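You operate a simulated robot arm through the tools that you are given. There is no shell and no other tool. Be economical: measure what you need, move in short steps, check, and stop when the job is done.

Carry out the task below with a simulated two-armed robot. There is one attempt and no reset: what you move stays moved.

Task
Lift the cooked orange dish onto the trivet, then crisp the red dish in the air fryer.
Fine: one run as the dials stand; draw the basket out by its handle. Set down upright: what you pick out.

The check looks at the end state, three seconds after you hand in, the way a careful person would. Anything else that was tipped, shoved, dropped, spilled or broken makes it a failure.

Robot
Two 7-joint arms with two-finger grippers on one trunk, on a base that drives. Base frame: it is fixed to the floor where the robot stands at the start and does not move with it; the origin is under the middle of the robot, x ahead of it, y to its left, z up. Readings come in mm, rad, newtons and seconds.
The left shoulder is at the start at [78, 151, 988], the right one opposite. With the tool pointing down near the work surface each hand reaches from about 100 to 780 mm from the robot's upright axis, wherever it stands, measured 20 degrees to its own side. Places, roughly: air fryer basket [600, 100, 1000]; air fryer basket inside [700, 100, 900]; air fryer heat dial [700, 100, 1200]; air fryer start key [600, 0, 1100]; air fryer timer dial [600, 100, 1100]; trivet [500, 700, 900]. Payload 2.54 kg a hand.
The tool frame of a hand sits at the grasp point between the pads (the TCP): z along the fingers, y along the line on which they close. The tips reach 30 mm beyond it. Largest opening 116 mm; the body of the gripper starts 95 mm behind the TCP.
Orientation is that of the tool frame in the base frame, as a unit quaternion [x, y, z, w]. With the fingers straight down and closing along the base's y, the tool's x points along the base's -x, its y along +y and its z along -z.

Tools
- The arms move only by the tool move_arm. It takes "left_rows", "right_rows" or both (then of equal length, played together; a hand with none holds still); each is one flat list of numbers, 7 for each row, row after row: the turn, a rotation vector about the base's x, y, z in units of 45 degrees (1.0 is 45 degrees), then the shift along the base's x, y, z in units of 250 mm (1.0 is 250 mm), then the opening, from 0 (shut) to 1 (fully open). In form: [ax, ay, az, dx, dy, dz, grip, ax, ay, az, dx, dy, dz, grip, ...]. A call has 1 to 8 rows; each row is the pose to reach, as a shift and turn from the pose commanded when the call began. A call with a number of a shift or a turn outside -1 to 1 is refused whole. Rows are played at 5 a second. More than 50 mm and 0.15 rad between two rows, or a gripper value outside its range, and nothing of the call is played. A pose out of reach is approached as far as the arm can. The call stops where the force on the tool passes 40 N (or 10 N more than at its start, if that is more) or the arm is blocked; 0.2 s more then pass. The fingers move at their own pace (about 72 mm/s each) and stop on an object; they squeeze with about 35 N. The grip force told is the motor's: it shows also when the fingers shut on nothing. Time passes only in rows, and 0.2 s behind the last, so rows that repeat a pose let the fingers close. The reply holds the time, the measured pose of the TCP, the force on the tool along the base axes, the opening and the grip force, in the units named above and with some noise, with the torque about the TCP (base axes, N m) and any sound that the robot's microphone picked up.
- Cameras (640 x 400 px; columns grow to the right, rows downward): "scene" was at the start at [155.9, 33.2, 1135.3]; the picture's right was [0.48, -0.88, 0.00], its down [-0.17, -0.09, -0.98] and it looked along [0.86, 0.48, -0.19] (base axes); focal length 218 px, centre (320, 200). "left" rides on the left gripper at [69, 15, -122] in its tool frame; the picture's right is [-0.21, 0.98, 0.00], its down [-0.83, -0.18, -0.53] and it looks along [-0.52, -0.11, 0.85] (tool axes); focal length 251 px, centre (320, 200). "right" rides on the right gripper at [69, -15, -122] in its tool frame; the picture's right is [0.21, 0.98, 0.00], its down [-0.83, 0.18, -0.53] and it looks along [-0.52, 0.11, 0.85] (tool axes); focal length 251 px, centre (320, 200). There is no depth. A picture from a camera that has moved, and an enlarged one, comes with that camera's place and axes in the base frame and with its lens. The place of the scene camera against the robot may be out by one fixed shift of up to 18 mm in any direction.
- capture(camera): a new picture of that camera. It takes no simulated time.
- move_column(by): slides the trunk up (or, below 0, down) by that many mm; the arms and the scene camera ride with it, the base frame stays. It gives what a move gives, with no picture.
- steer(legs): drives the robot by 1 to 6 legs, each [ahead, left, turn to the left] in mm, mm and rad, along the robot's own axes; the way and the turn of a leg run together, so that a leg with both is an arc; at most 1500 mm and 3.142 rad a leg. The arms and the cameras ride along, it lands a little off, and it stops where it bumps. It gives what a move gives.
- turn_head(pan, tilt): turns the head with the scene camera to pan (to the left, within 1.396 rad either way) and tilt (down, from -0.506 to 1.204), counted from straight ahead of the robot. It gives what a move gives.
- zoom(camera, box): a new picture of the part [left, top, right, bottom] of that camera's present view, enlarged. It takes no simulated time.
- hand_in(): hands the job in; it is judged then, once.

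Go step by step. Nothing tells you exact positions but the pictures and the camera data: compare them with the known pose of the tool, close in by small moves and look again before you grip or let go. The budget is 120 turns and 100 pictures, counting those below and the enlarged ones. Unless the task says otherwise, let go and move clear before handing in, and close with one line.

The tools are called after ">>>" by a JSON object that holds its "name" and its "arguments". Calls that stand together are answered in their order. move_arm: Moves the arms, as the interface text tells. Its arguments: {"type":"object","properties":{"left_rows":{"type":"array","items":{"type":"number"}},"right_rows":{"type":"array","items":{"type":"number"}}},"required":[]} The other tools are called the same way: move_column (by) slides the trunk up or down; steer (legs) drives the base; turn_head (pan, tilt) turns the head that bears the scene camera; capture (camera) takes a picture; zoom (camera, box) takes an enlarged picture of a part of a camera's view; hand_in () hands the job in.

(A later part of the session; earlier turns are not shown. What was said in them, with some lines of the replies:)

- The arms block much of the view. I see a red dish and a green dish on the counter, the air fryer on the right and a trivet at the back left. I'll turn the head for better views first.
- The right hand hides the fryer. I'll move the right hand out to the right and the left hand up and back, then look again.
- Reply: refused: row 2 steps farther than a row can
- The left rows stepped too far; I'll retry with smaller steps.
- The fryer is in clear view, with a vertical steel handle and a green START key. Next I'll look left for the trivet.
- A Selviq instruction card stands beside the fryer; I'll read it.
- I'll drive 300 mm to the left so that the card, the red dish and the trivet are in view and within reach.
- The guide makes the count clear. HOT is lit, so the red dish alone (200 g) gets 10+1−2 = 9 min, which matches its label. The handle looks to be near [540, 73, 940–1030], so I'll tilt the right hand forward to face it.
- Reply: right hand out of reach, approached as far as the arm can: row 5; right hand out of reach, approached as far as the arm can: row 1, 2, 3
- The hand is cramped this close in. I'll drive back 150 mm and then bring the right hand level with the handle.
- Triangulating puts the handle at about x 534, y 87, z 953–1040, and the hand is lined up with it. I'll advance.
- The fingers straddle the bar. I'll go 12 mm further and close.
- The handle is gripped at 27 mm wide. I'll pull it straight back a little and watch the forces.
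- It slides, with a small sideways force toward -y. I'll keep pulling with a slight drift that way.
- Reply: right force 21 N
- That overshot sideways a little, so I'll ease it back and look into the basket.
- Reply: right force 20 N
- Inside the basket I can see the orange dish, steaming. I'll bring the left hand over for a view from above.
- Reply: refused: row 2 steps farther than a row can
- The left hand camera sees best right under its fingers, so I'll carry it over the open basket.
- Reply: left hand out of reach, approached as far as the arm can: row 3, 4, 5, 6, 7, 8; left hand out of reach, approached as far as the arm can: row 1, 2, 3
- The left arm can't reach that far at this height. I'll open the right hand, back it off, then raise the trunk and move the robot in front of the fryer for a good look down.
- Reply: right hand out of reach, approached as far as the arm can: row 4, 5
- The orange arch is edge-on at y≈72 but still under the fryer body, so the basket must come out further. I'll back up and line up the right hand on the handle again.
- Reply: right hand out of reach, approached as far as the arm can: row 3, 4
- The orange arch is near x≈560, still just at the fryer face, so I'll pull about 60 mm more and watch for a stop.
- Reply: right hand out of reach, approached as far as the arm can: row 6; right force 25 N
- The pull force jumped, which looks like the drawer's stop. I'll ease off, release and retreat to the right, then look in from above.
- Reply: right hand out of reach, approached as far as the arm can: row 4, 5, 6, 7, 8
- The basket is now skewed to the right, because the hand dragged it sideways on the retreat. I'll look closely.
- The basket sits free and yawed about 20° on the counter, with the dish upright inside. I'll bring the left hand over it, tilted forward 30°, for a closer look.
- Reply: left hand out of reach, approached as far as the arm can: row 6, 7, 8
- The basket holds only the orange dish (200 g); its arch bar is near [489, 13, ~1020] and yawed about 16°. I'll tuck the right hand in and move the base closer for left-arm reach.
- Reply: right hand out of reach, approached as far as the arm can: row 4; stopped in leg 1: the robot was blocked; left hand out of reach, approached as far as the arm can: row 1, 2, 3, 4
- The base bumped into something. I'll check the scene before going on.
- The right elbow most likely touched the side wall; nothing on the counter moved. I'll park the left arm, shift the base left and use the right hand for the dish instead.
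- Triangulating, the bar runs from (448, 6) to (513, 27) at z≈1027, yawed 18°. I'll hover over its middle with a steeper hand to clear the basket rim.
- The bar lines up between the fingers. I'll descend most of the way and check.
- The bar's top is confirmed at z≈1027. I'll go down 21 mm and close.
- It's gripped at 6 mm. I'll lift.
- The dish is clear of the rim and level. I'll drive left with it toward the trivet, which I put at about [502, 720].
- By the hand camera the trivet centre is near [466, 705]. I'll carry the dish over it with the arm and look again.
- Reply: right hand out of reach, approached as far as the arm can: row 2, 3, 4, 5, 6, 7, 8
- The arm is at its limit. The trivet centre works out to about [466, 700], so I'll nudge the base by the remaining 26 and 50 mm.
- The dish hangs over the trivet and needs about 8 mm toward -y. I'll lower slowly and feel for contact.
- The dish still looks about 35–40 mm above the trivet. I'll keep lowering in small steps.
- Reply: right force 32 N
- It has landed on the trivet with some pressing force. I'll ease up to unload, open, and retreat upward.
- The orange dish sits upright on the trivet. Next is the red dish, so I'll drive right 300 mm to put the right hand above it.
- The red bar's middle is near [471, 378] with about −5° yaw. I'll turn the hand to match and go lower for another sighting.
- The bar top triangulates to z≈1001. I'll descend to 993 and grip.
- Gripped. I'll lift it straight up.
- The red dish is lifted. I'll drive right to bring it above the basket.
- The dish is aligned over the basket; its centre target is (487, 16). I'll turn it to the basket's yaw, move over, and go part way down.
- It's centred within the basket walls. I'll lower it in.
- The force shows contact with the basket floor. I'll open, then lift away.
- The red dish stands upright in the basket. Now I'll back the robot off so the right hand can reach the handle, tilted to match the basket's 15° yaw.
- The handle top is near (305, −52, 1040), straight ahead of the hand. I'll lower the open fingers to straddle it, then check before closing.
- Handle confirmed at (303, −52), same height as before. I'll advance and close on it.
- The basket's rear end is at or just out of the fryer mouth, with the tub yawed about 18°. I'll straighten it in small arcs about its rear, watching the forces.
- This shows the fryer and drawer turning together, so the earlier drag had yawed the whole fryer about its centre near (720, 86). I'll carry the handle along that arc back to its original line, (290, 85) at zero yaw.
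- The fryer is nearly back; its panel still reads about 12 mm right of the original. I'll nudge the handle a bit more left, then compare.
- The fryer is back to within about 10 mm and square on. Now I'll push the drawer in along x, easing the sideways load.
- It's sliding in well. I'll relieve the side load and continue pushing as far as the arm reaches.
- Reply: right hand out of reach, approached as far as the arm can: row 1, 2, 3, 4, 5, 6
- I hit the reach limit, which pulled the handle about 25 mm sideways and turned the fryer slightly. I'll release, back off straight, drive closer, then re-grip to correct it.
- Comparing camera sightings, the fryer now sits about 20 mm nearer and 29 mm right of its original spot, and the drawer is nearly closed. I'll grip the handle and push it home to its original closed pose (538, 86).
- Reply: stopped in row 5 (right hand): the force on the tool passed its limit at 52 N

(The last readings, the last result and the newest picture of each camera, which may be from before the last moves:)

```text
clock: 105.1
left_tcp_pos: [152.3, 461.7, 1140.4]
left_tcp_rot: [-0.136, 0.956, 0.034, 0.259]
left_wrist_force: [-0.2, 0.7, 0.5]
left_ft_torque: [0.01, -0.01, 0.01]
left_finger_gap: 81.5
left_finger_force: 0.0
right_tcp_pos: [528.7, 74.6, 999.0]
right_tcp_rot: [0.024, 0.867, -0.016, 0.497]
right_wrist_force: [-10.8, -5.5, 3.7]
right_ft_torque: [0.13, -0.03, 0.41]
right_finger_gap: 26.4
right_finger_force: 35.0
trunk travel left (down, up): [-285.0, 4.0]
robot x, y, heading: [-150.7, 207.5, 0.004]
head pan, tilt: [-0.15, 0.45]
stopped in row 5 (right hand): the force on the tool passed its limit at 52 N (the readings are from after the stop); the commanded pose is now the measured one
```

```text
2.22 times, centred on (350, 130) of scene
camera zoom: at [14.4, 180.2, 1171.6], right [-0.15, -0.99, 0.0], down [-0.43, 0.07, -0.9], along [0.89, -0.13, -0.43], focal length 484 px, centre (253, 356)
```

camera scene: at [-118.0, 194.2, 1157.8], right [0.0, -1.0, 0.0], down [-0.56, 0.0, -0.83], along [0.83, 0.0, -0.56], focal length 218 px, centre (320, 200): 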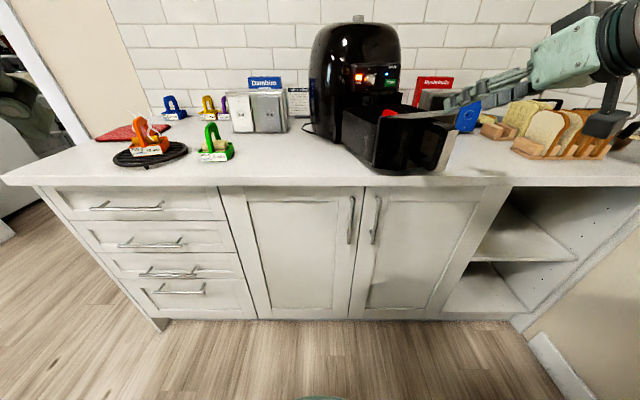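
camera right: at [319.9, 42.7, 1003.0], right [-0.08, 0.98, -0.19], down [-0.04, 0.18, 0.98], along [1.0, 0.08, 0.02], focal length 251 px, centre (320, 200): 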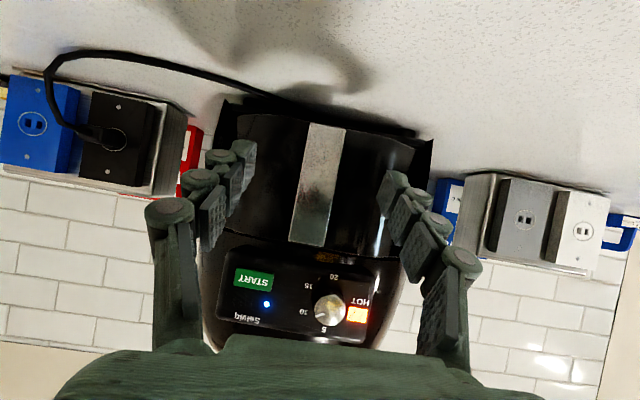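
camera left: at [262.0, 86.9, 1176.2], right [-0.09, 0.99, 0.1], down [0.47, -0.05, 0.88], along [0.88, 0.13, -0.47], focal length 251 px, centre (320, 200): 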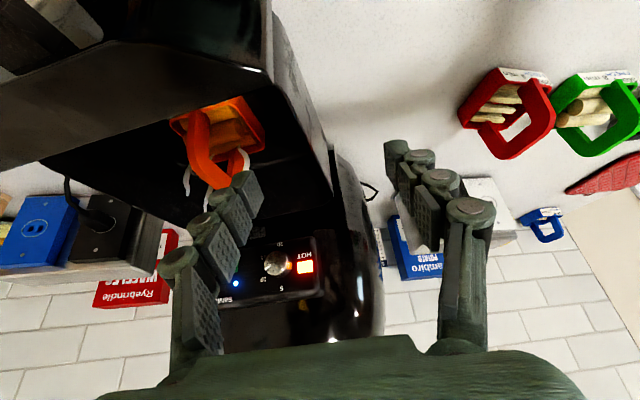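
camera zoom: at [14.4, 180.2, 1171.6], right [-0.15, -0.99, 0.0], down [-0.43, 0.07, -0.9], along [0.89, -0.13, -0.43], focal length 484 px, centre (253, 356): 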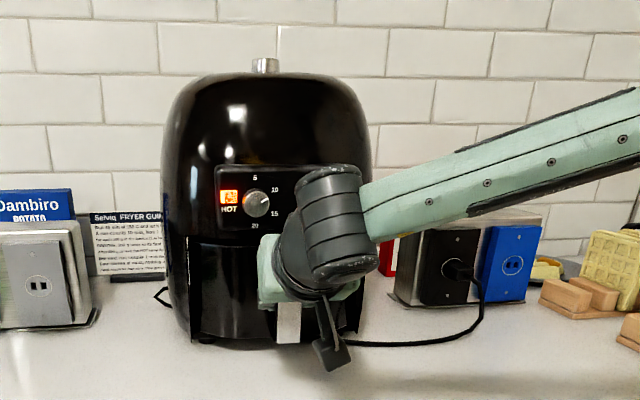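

The drawer is shut and the fryer has moved most of the way back. One more gentle nudge.

>>> {"name": "move_arm", "arguments": {"right_rows": [0, 0, 0, 0.01, 0.02, 0, 0, 0, 0, 0, 0.02, 0.04, 0, 0, 0, 0, 0, 0.03, 0.05, 0, 0, 0, 0, 0, 0.04, 0.06, 0, 0, 0, 0, 0, 0.04, 0.06, 0, 0]}}

>>> {"name": "zoom", "arguments": {"camera": "scene", "box": [250, 40, 450, 220]}}

```text
clock: 106.3
left_tcp_pos: [151.7, 459.6, 1138.5]
left_tcp_rot: [-0.136, 0.955, 0.035, 0.26]
left_wrist_force: [-0.1, 0.3, 0.7]
left_ft_torque: [0.01, 0.0, -0.02]
left_finger_gap: 81.1
left_finger_force: 0.1
right_tcp_pos: [539.3, 92.8, 999.5]
right_tcp_rot: [0.023, 0.868, -0.015, 0.496]
right_wrist_force: [-24.8, -10.3, -7.2]
right_ft_torque: [-0.02, -0.31, -0.23]
right_finger_gap: 25.8
right_finger_force: 34.8
trunk travel left (down, up): [-285.0, 4.0]
robot x, y, heading: [-147.8, 208.1, 0.002]
head pan, tilt: [-0.15, 0.45]
```

```text
2.22 times, centred on (350, 130) of scene
camera zoom: at [14.3, 179.7, 1171.5], right [-0.15, -0.99, 0.0], down [-0.43, 0.07, -0.9], along [0.89, -0.13, -0.43], focal length 484 px, centre (253, 356)
```

zoom: 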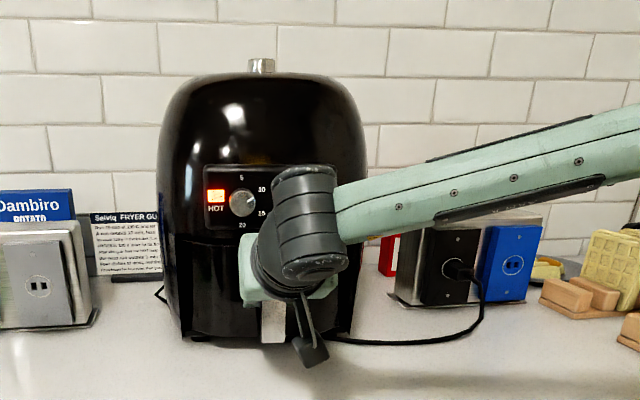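

The fryer is practically at its original place. I'll release, back off, and view the front for START and the drawer seam.

>>> {"name": "move_arm", "arguments": {"right_rows": [0, 0, 0, -0.015, -0.01, 0, 0.5, 0, 0, 0, -0.015, -0.01, 0, 0.5, 0, 0, 0, -0.015, -0.01, 0, 0.5, 0, 0, 0, -0.15, -0.01, 0, 0.5, 0, 0, 0, -0.3, -0.05, 0.1, 0.5, 0, 0, 0, -0.42, -0.12, 0.24, 0.3, 0, 0, 0, -0.45, -0.17, 0.4, 0, 0, 0, 0, -0.45, -0.17, 0.48, 0]}}

>>> {"name": "capture", "arguments": {"camera": "right"}}

>>> {"name": "zoom", "arguments": {"camera": "scene", "box": [260, 90, 400, 200]}}

```text
clock: 108.1
left_tcp_pos: [153.1, 461.1, 1139.9]
left_tcp_rot: [-0.136, 0.956, 0.034, 0.259]
left_wrist_force: [-0.2, 0.4, -0.6]
left_ft_torque: [-0.01, 0.02, 0.0]
left_finger_gap: 81.2
left_finger_force: 0.1
right_tcp_pos: [427.1, 49.9, 1119.4]
right_tcp_rot: [0.023, 0.867, -0.016, 0.497]
right_wrist_force: [-0.4, 0.3, 0.0]
right_ft_torque: [-0.04, 0.0, 0.02]
right_finger_gap: 0.0
right_finger_force: 28.8
trunk travel left (down, up): [-285.0, 4.0]
robot x, y, heading: [-145.1, 206.8, 0.0]
head pan, tilt: [-0.15, 0.45]
```

```text
10 pictures are left
camera right: at [288.7, 42.8, 1122.9], right [-0.05, 0.98, -0.19], down [-0.03, 0.19, 0.98], along [1.0, 0.06, 0.02], focal length 251 px, centre (320, 200)
```

right: 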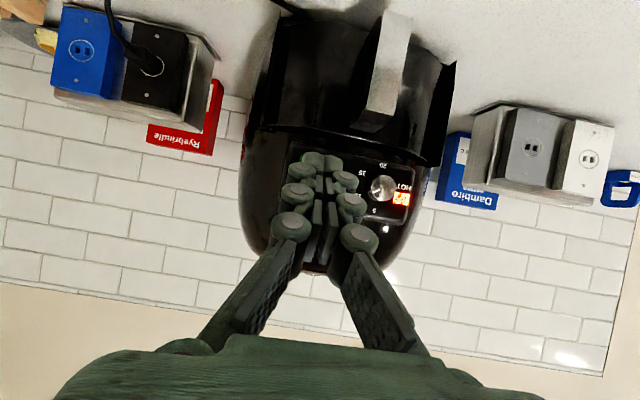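

```text
3.64 times, centred on (330, 145) of scene
camera zoom: at [16.0, 180.9, 1171.3], right [-0.15, -0.99, 0.0], down [-0.43, 0.06, -0.9], along [0.89, -0.13, -0.44], focal length 793 px, centre (284, 400)
```

zoom: 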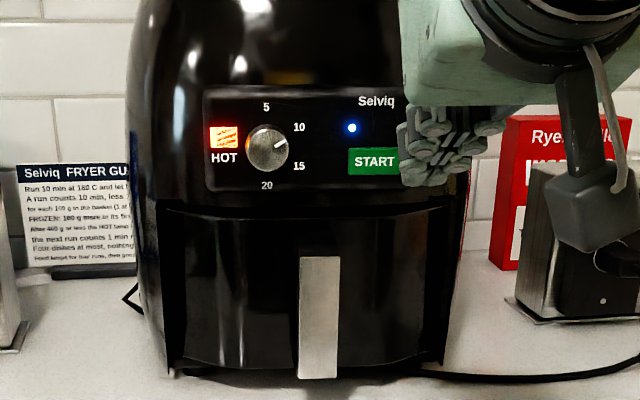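

The drawer looks flush. START is at about (577, 45, 1091), so I'll bring the closed fingertips just in front of it and check.

>>> {"name": "move_arm", "arguments": {"right_rows": [0, 0, 0, 0.1, -0.01, -0.05, 0, 0, 0, 0, 0.22, -0.015, -0.09, 0, 0, 0, 0, 0.36, -0.018, -0.094, 0]}}

>>> {"name": "zoom", "arguments": {"camera": "scene", "box": [260, 90, 400, 200]}}

>>> {"name": "capture", "arguments": {"camera": "right"}}

```text
clock: 108.9
left_tcp_pos: [155.0, 462.7, 1138.5]
left_tcp_rot: [-0.136, 0.956, 0.034, 0.258]
left_wrist_force: [-0.2, -0.1, 0.3]
left_ft_torque: [0.02, 0.02, -0.02]
left_finger_gap: 81.4
left_finger_force: 0.0
right_tcp_pos: [520.9, 45.2, 1094.5]
right_tcp_rot: [0.023, 0.868, -0.015, 0.496]
right_wrist_force: [0.3, -0.2, 1.1]
right_ft_torque: [0.02, 0.02, -0.02]
right_finger_gap: 0.0
right_finger_force: 28.9
trunk travel left (down, up): [-285.0, 4.0]
robot x, y, heading: [-146.6, 206.2, 0.002]
head pan, tilt: [-0.15, 0.45]
```

```text
3.64 times, centred on (330, 145) of scene
camera zoom: at [16.8, 180.6, 1171.2], right [-0.15, -0.99, 0.0], down [-0.43, 0.07, -0.9], along [0.89, -0.13, -0.44], focal length 793 px, centre (284, 400)
```

zoom: 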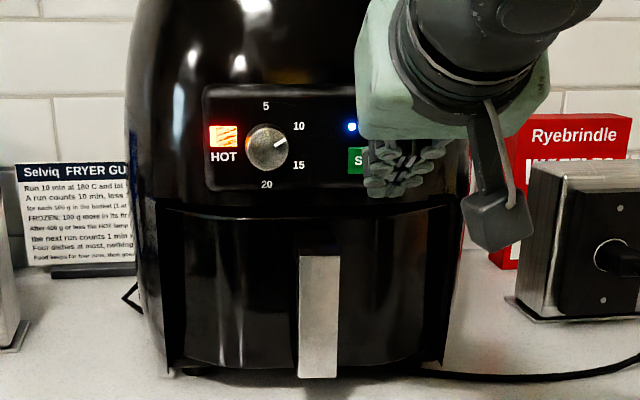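

```text
7 pictures are left
camera right: at [381.1, 38.1, 1097.5], right [-0.05, 0.98, -0.19], down [-0.03, 0.19, 0.98], along [1.0, 0.06, 0.02], focal length 251 px, centre (320, 200)
```

right: 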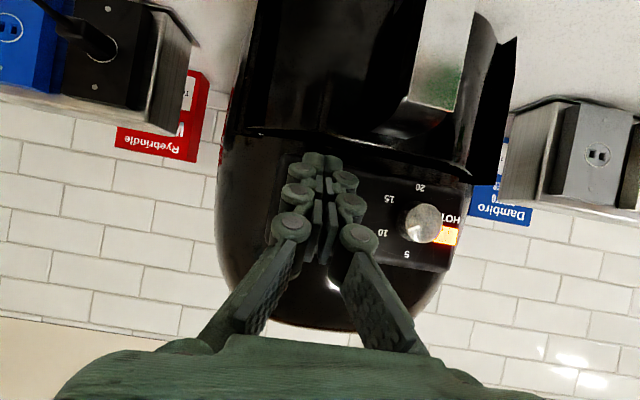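

START's centre is near y≈48, z≈1093. I'll shift 4 mm left and 3 mm up, then press in gently.

>>> {"name": "move_arm", "arguments": {"right_rows": [0, 0, 0, 0.0, 0.016, 0.012, 0, 0, 0, 0, 0.04, 0.016, 0.012, 0, 0, 0, 0, 0.06, 0.016, 0.012, 0, 0, 0, 0, 0.075, 0.016, 0.012, 0, 0, 0, 0, 0.09, 0.016, 0.012, 0]}}

```text
clock: 110.2
left_tcp_pos: [149.6, 459.9, 1140.7]
left_tcp_rot: [-0.135, 0.955, 0.034, 0.261]
left_wrist_force: [0.4, -0.1, -0.5]
left_ft_torque: [-0.02, 0.0, 0.0]
left_finger_gap: 81.4
left_finger_force: 0.0
right_tcp_pos: [533.6, 49.7, 1101.3]
right_tcp_rot: [0.024, 0.867, -0.015, 0.497]
right_wrist_force: [-36.1, -1.8, 0.1]
right_ft_torque: [0.03, 0.15, -0.24]
right_finger_gap: 6.0
right_finger_force: 28.4
trunk travel left (down, up): [-285.0, 4.0]
robot x, y, heading: [-152.0, 206.1, 0.001]
head pan, tilt: [-0.15, 0.45]
heard: click
stopped in row 5 (right hand): the force on the tool passed its limit at 41 N (the readings are from after the stop); the commanded pose is now the measured one
```

I heard a click. I'll back off and look at the panel.

>>> {"name": "move_arm", "arguments": {"right_rows": [0, 0, 0, -0.1, 0, 0, 0, 0, 0, 0, -0.25, -0.03, 0, 0, 0, 0, 0, -0.4, -0.1, 0, 0, 0, 0, 0, -0.45, -0.25, 0, 0, 0, 0, 0, -0.45, -0.4, 0, 0, 0, 0, 0, -0.45, -0.55, 0, 0, 0, 0, 0, -0.45, -0.7, 0, 0]}}

>>> {"name": "zoom", "arguments": {"camera": "scene", "box": [250, 60, 430, 210]}}

```text
clock: 111.8
left_tcp_pos: [151.9, 460.3, 1139.0]
left_tcp_rot: [-0.136, 0.955, 0.037, 0.259]
left_wrist_force: [0.1, 0.1, -0.4]
left_ft_torque: [0.04, 0.0, 0.02]
left_finger_gap: 81.1
left_finger_force: 0.1
right_tcp_pos: [428.4, -124.9, 1099.0]
right_tcp_rot: [0.023, 0.867, -0.015, 0.497]
right_wrist_force: [0.8, 0.5, 0.3]
right_ft_torque: [0.05, 0.02, 0.01]
right_finger_gap: 0.0
right_finger_force: 28.3
trunk travel left (down, up): [-285.0, 4.0]
robot x, y, heading: [-151.5, 210.0, -0.001]
head pan, tilt: [-0.15, 0.45]
```

```text
2.67 times, centred on (340, 135) of scene
camera zoom: at [15.4, 180.0, 1171.4], right [-0.15, -0.99, 0.0], down [-0.43, 0.07, -0.9], along [0.89, -0.13, -0.44], focal length 581 px, centre (267, 373)
```

zoom: 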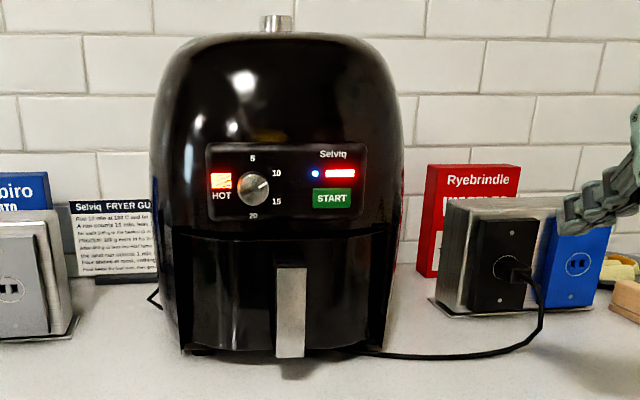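

The red run lamp is on, so the fryer is running with the drawer shut. The guide says to let the run end, so I'll wait and listen.

>>> {"name": "move_arm", "arguments": {"right_rows": [0, 0, 0, 0, 0, 0, 0, 0, 0, 0, 0, 0, 0, 0, 0, 0, 0, 0, 0, 0, 0, 0, 0, 0, 0, 0, 0, 0, 0, 0, 0, 0, 0, 0, 0, 0, 0, 0, 0, 0, 0, 0, 0, 0, 0, 0, 0, 0, 0, 0, 0, 0, 0, 0, 0, 0]}}

>>> {"name": "move_arm", "arguments": {"right_rows": [0, 0, 0, 0, 0, 0, 0, 0, 0, 0, 0, 0, 0, 0, 0, 0, 0, 0, 0, 0, 0, 0, 0, 0, 0, 0, 0, 0, 0, 0, 0, 0, 0, 0, 0, 0, 0, 0, 0, 0, 0, 0, 0, 0, 0, 0, 0, 0, 0, 0, 0, 0, 0, 0, 0, 0]}}

>>> {"name": "move_arm", "arguments": {"right_rows": [0, 0, 0, 0, 0, 0, 0, 0, 0, 0, 0, 0, 0, 0, 0, 0, 0, 0, 0, 0, 0, 0, 0, 0, 0, 0, 0, 0, 0, 0, 0, 0, 0, 0, 0, 0, 0, 0, 0, 0, 0, 0, 0, 0, 0, 0, 0, 0, 0, 0, 0, 0, 0, 0, 0, 0]}}

>>> {"name": "move_arm", "arguments": {"right_rows": [0, 0, 0, 0, 0, 0, 0, 0, 0, 0, 0, 0, 0, 0, 0, 0, 0, 0, 0, 0, 0, 0, 0, 0, 0, 0, 0, 0, 0, 0, 0, 0, 0, 0, 0, 0, 0, 0, 0, 0, 0, 0, 0, 0, 0, 0, 0, 0, 0, 0, 0, 0, 0, 0, 0, 0]}}

>>> {"name": "zoom", "arguments": {"camera": "scene", "box": [280, 90, 400, 200]}}

```text
clock: 113.6
left_tcp_pos: [153.6, 461.5, 1138.4]
left_tcp_rot: [-0.136, 0.956, 0.034, 0.258]
left_wrist_force: [-1.0, 0.1, 0.3]
left_ft_torque: [0.01, -0.02, 0.0]
left_finger_gap: 81.4
left_finger_force: 0.1
right_tcp_pos: [428.7, -124.8, 1098.8]
right_tcp_rot: [0.024, 0.867, -0.016, 0.497]
right_wrist_force: [0.0, 0.0, -0.2]
right_ft_torque: [-0.01, 0.01, 0.02]
right_finger_gap: 0.0
right_finger_force: 28.6
trunk travel left (down, up): [-285.0, 4.0]
robot x, y, heading: [-151.9, 207.1, 0.0]
head pan, tilt: [-0.15, 0.45]
```

```text
clock: 115.4
left_tcp_pos: [153.2, 462.0, 1138.7]
left_tcp_rot: [-0.136, 0.956, 0.035, 0.258]
left_wrist_force: [-0.3, 0.5, 0.3]
left_ft_torque: [-0.01, -0.01, -0.02]
left_finger_gap: 81.5
left_finger_force: 0.1
right_tcp_pos: [427.8, -124.7, 1098.0]
right_tcp_rot: [0.024, 0.867, -0.016, 0.497]
right_wrist_force: [0.3, 0.2, 0.1]
right_ft_torque: [0.0, 0.0, 0.0]
right_finger_gap: 0.2
right_finger_force: 27.7
trunk travel left (down, up): [-285.0, 4.0]
robot x, y, heading: [-148.9, 206.8, 0.001]
head pan, tilt: [-0.15, 0.45]
```

```text
clock: 117.2
left_tcp_pos: [152.7, 461.5, 1138.7]
left_tcp_rot: [-0.137, 0.956, 0.034, 0.259]
left_wrist_force: [-0.6, 0.3, -0.2]
left_ft_torque: [0.0, 0.01, 0.05]
left_finger_gap: 81.2
left_finger_force: 0.1
right_tcp_pos: [429.8, -124.4, 1098.0]
right_tcp_rot: [0.024, 0.867, -0.016, 0.497]
right_wrist_force: [-0.1, -0.8, -0.4]
right_ft_torque: [-0.03, 0.03, -0.03]
right_finger_gap: 0.2
right_finger_force: 28.2
trunk travel left (down, up): [-285.0, 4.0]
robot x, y, heading: [-152.2, 207.1, -0.001]
head pan, tilt: [-0.15, 0.45]
```

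```text
clock: 119.0
left_tcp_pos: [154.0, 462.5, 1138.5]
left_tcp_rot: [-0.136, 0.956, 0.035, 0.258]
left_wrist_force: [-0.1, 0.1, 0.3]
left_ft_torque: [-0.02, 0.01, 0.02]
left_finger_gap: 81.0
left_finger_force: 0.1
right_tcp_pos: [430.6, -124.8, 1098.1]
right_tcp_rot: [0.023, 0.867, -0.015, 0.497]
right_wrist_force: [0.4, 0.4, -0.5]
right_ft_torque: [0.02, -0.03, 0.02]
right_finger_gap: 0.2
right_finger_force: 28.7
trunk travel left (down, up): [-285.0, 4.0]
robot x, y, heading: [-147.2, 208.4, -0.001]
head pan, tilt: [-0.15, 0.45]
```

```text
3.64 times, centred on (340, 145) of scene
camera zoom: at [15.5, 180.6, 1171.3], right [-0.15, -0.99, 0.0], down [-0.43, 0.07, -0.9], along [0.89, -0.13, -0.44], focal length 793 px, centre (247, 400)
```

zoom: 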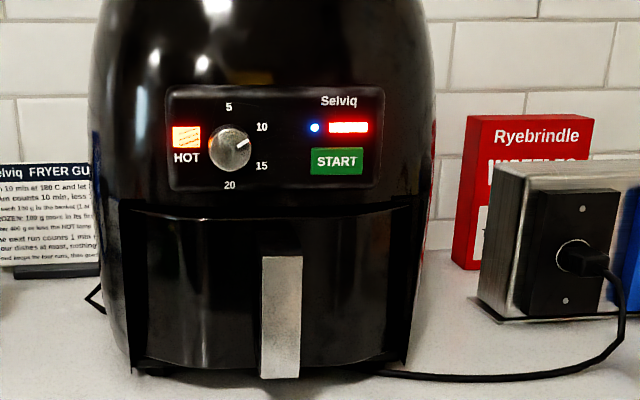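

It's still running, so I'll keep waiting for the end sound.

>>> {"name": "move_arm", "arguments": {"right_rows": [0, 0, 0, 0, 0, 0, 0, 0, 0, 0, 0, 0, 0, 0, 0, 0, 0, 0, 0, 0, 0, 0, 0, 0, 0, 0, 0, 0, 0, 0, 0, 0, 0, 0, 0, 0, 0, 0, 0, 0, 0, 0, 0, 0, 0, 0, 0, 0, 0, 0, 0, 0, 0, 0, 0, 0]}}

>>> {"name": "move_arm", "arguments": {"right_rows": [0, 0, 0, 0, 0, 0, 0, 0, 0, 0, 0, 0, 0, 0, 0, 0, 0, 0, 0, 0, 0, 0, 0, 0, 0, 0, 0, 0, 0, 0, 0, 0, 0, 0, 0, 0, 0, 0, 0, 0, 0, 0, 0, 0, 0, 0, 0, 0, 0, 0, 0, 0, 0, 0, 0, 0]}}

>>> {"name": "move_arm", "arguments": {"right_rows": [0, 0, 0, 0, 0, 0, 0, 0, 0, 0, 0, 0, 0, 0, 0, 0, 0, 0, 0, 0, 0, 0, 0, 0, 0, 0, 0, 0, 0, 0, 0, 0, 0, 0, 0, 0, 0, 0, 0, 0, 0, 0, 0, 0, 0, 0, 0, 0, 0, 0, 0, 0, 0, 0, 0, 0]}}

>>> {"name": "move_arm", "arguments": {"right_rows": [0, 0, 0, 0, 0, 0, 0, 0, 0, 0, 0, 0, 0, 0, 0, 0, 0, 0, 0, 0, 0, 0, 0, 0, 0, 0, 0, 0, 0, 0, 0, 0, 0, 0, 0, 0, 0, 0, 0, 0, 0, 0, 0, 0, 0, 0, 0, 0, 0, 0, 0, 0, 0, 0, 0, 0]}}

>>> {"name": "move_arm", "arguments": {"right_rows": [0, 0, 0, 0, 0, 0, 0, 0, 0, 0, 0, 0, 0, 0, 0, 0, 0, 0, 0, 0, 0, 0, 0, 0, 0, 0, 0, 0, 0, 0, 0, 0, 0, 0, 0, 0, 0, 0, 0, 0, 0, 0, 0, 0, 0, 0, 0, 0, 0, 0, 0, 0, 0, 0, 0, 0]}}

>>> {"name": "move_arm", "arguments": {"right_rows": [0, 0, 0, 0, 0, 0, 0, 0, 0, 0, 0, 0, 0, 0, 0, 0, 0, 0, 0, 0, 0, 0, 0, 0, 0, 0, 0, 0, 0, 0, 0, 0, 0, 0, 0, 0, 0, 0, 0, 0, 0, 0, 0, 0, 0, 0, 0, 0, 0, 0, 0, 0, 0, 0, 0, 0]}}

>>> {"name": "move_arm", "arguments": {"right_rows": [0, 0, 0, 0, 0, 0, 0, 0, 0, 0, 0, 0, 0, 0, 0, 0, 0, 0, 0, 0, 0, 0, 0, 0, 0, 0, 0, 0, 0, 0, 0, 0, 0, 0, 0, 0, 0, 0, 0, 0, 0, 0, 0, 0, 0, 0, 0, 0, 0, 0, 0, 0, 0, 0, 0, 0]}}

>>> {"name": "move_arm", "arguments": {"right_rows": [0, 0, 0, 0, 0, 0, 0, 0, 0, 0, 0, 0, 0, 0, 0, 0, 0, 0, 0, 0, 0, 0, 0, 0, 0, 0, 0, 0, 0, 0, 0, 0, 0, 0, 0, 0, 0, 0, 0, 0, 0, 0, 0, 0, 0, 0, 0, 0, 0, 0, 0, 0, 0, 0, 0, 0]}}

>>> {"name": "zoom", "arguments": {"camera": "scene", "box": [280, 90, 400, 200]}}

```text
clock: 120.8
left_tcp_pos: [152.5, 460.3, 1138.2]
left_tcp_rot: [-0.136, 0.956, 0.035, 0.258]
left_wrist_force: [0.1, 0.5, -0.6]
left_ft_torque: [0.01, -0.01, -0.02]
left_finger_gap: 81.0
left_finger_force: 0.1
right_tcp_pos: [429.0, -122.9, 1098.8]
right_tcp_rot: [0.024, 0.867, -0.016, 0.497]
right_wrist_force: [0.4, -0.7, -0.3]
right_ft_torque: [-0.01, -0.02, 0.0]
right_finger_gap: 0.1
right_finger_force: 28.7
trunk travel left (down, up): [-285.0, 4.0]
robot x, y, heading: [-149.1, 205.3, 0.005]
head pan, tilt: [-0.15, 0.45]
```

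```text
clock: 122.6
left_tcp_pos: [152.5, 461.3, 1140.2]
left_tcp_rot: [-0.137, 0.956, 0.035, 0.259]
left_wrist_force: [0.9, -0.1, 0.6]
left_ft_torque: [-0.02, 0.04, -0.01]
left_finger_gap: 81.4
left_finger_force: 0.1
right_tcp_pos: [429.8, -124.6, 1098.4]
right_tcp_rot: [0.024, 0.867, -0.016, 0.497]
right_wrist_force: [0.3, -1.1, 0.4]
right_ft_torque: [-0.02, -0.02, 0.0]
right_finger_gap: 0.1
right_finger_force: 28.6
trunk travel left (down, up): [-285.0, 4.0]
robot x, y, heading: [-151.3, 206.6, -0.004]
head pan, tilt: [-0.15, 0.45]
```

```text
clock: 124.4
left_tcp_pos: [154.3, 462.1, 1138.4]
left_tcp_rot: [-0.136, 0.956, 0.034, 0.258]
left_wrist_force: [0.1, -1.0, -0.3]
left_ft_torque: [0.01, 0.06, 0.0]
left_finger_gap: 81.3
left_finger_force: 0.1
right_tcp_pos: [428.5, -126.1, 1099.5]
right_tcp_rot: [0.024, 0.867, -0.016, 0.497]
right_wrist_force: [0.4, -0.3, 0.0]
right_ft_torque: [-0.03, 0.0, -0.01]
right_finger_gap: 0.3
right_finger_force: 28.2
trunk travel left (down, up): [-285.0, 4.0]
robot x, y, heading: [-152.1, 205.2, -0.003]
head pan, tilt: [-0.15, 0.45]
```

```text
clock: 126.2
left_tcp_pos: [153.4, 461.3, 1139.4]
left_tcp_rot: [-0.135, 0.956, 0.034, 0.259]
left_wrist_force: [0.0, -0.2, 1.0]
left_ft_torque: [0.0, 0.03, -0.01]
left_finger_gap: 81.2
left_finger_force: 0.1
right_tcp_pos: [428.6, -124.8, 1098.2]
right_tcp_rot: [0.024, 0.867, -0.016, 0.497]
right_wrist_force: [0.0, 0.5, 0.6]
right_ft_torque: [0.01, -0.02, -0.01]
right_finger_gap: 0.3
right_finger_force: 28.7
trunk travel left (down, up): [-285.0, 4.0]
robot x, y, heading: [-148.7, 205.7, -0.008]
head pan, tilt: [-0.15, 0.45]
```

```text
clock: 128.0
left_tcp_pos: [153.8, 462.3, 1138.1]
left_tcp_rot: [-0.136, 0.956, 0.035, 0.259]
left_wrist_force: [-0.3, 0.9, 0.2]
left_ft_torque: [0.02, 0.02, 0.0]
left_finger_gap: 80.8
left_finger_force: 0.2
right_tcp_pos: [429.5, -124.3, 1097.9]
right_tcp_rot: [0.023, 0.867, -0.015, 0.497]
right_wrist_force: [0.0, 0.7, 0.5]
right_ft_torque: [0.0, -0.02, -0.04]
right_finger_gap: 0.1
right_finger_force: 28.1
trunk travel left (down, up): [-285.0, 4.0]
robot x, y, heading: [-150.7, 205.1, 0.002]
head pan, tilt: [-0.15, 0.45]
```

```text
clock: 129.8
left_tcp_pos: [152.5, 460.8, 1138.7]
left_tcp_rot: [-0.136, 0.956, 0.035, 0.259]
left_wrist_force: [0.1, -0.6, -0.1]
left_ft_torque: [0.01, 0.0, 0.01]
left_finger_gap: 81.3
left_finger_force: 0.0
right_tcp_pos: [428.7, -124.5, 1099.7]
right_tcp_rot: [0.023, 0.868, -0.015, 0.496]
right_wrist_force: [0.1, 0.5, -0.2]
right_ft_torque: [-0.02, -0.02, 0.01]
right_finger_gap: 0.1
right_finger_force: 29.0
trunk travel left (down, up): [-285.0, 4.0]
robot x, y, heading: [-148.7, 206.1, 0.001]
head pan, tilt: [-0.15, 0.45]
```

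```text
clock: 131.6
left_tcp_pos: [153.2, 461.1, 1139.0]
left_tcp_rot: [-0.136, 0.956, 0.034, 0.258]
left_wrist_force: [0.6, -1.5, 0.0]
left_ft_torque: [0.0, 0.01, 0.02]
left_finger_gap: 81.3
left_finger_force: 0.0
right_tcp_pos: [429.1, -125.2, 1098.8]
right_tcp_rot: [0.023, 0.867, -0.015, 0.497]
right_wrist_force: [-0.2, -0.2, 0.2]
right_ft_torque: [0.0, 0.03, 0.02]
right_finger_gap: 0.0
right_finger_force: 28.8
trunk travel left (down, up): [-285.0, 4.0]
robot x, y, heading: [-148.5, 208.5, 0.007]
head pan, tilt: [-0.15, 0.45]
```

```text
clock: 133.4
left_tcp_pos: [153.6, 461.5, 1138.2]
left_tcp_rot: [-0.136, 0.956, 0.034, 0.259]
left_wrist_force: [0.1, -0.3, 0.1]
left_ft_torque: [0.0, 0.02, -0.01]
left_finger_gap: 81.2
left_finger_force: 0.0
right_tcp_pos: [428.7, -124.9, 1098.5]
right_tcp_rot: [0.024, 0.868, -0.016, 0.496]
right_wrist_force: [0.1, 0.1, -0.9]
right_ft_torque: [-0.01, -0.01, -0.02]
right_finger_gap: 0.1
right_finger_force: 28.7
trunk travel left (down, up): [-285.0, 4.0]
robot x, y, heading: [-145.6, 208.6, 0.002]
head pan, tilt: [-0.15, 0.45]
```

```text
3.64 times, centred on (340, 145) of scene
camera zoom: at [15.5, 180.6, 1171.3], right [-0.15, -0.99, 0.0], down [-0.43, 0.07, -0.9], along [0.89, -0.13, -0.44], focal length 793 px, centre (247, 400)
```

zoom: 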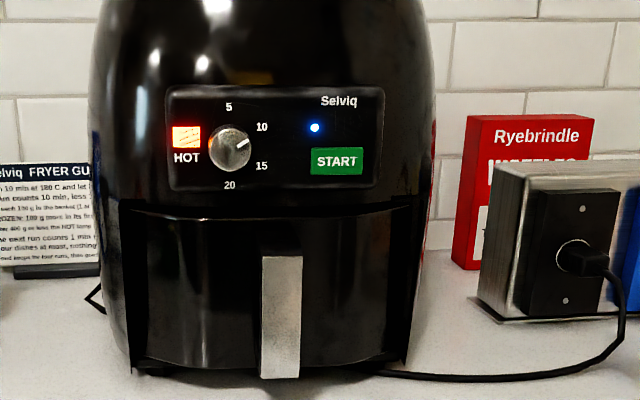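

The run lamp has gone out, so the run has ended. One last look at the whole counter.

>>> {"name": "turn_head", "arguments": {"pan": 0.45, "tilt": 0.45}}

>>> {"name": "capture", "arguments": {"camera": "scene"}}

```text
clock: 134.4
left_tcp_pos: [152.7, 461.0, 1138.3]
left_tcp_rot: [-0.136, 0.956, 0.034, 0.258]
left_wrist_force: [-0.1, 0.6, -0.3]
left_ft_torque: [-0.01, 0.01, 0.0]
left_finger_gap: 81.4
left_finger_force: 0.0
right_tcp_pos: [428.3, -124.3, 1098.5]
right_tcp_rot: [0.024, 0.867, -0.015, 0.497]
right_wrist_force: [0.1, -0.1, -0.2]
right_ft_torque: [-0.01, 0.02, -0.01]
right_finger_gap: 0.0
right_finger_force: 28.7
trunk travel left (down, up): [-285.0, 4.0]
robot x, y, heading: [-150.3, 206.7, 0.001]
head pan, tilt: [0.45, 0.45]
```

```text
3 pictures are left
camera scene: at [7.4, 234.3, 1171.3], right [0.43, -0.9, 0.0], down [-0.39, -0.19, -0.9], along [0.81, 0.39, -0.44], focal length 218 px, centre (320, 200)
```

scene: 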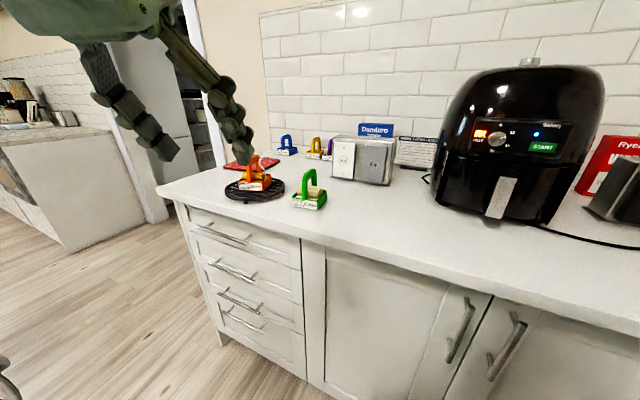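

The orange dish stands upright on the trivet, the red dish is in the shut fryer with its run ended, and both hands are clear. I'm handing in.

>>> {"name": "hand_in", "arguments": {}}

```text
The job is handed in.
```

I set the orange dish upright on the trivet and crisped the red dish alone in the air fryer for one full run with the dials untouched. My first retreat from the handle dragged the fryer out of place, turning it about 18°; I pushed it back to roughly 10–15 mm from where it stood.
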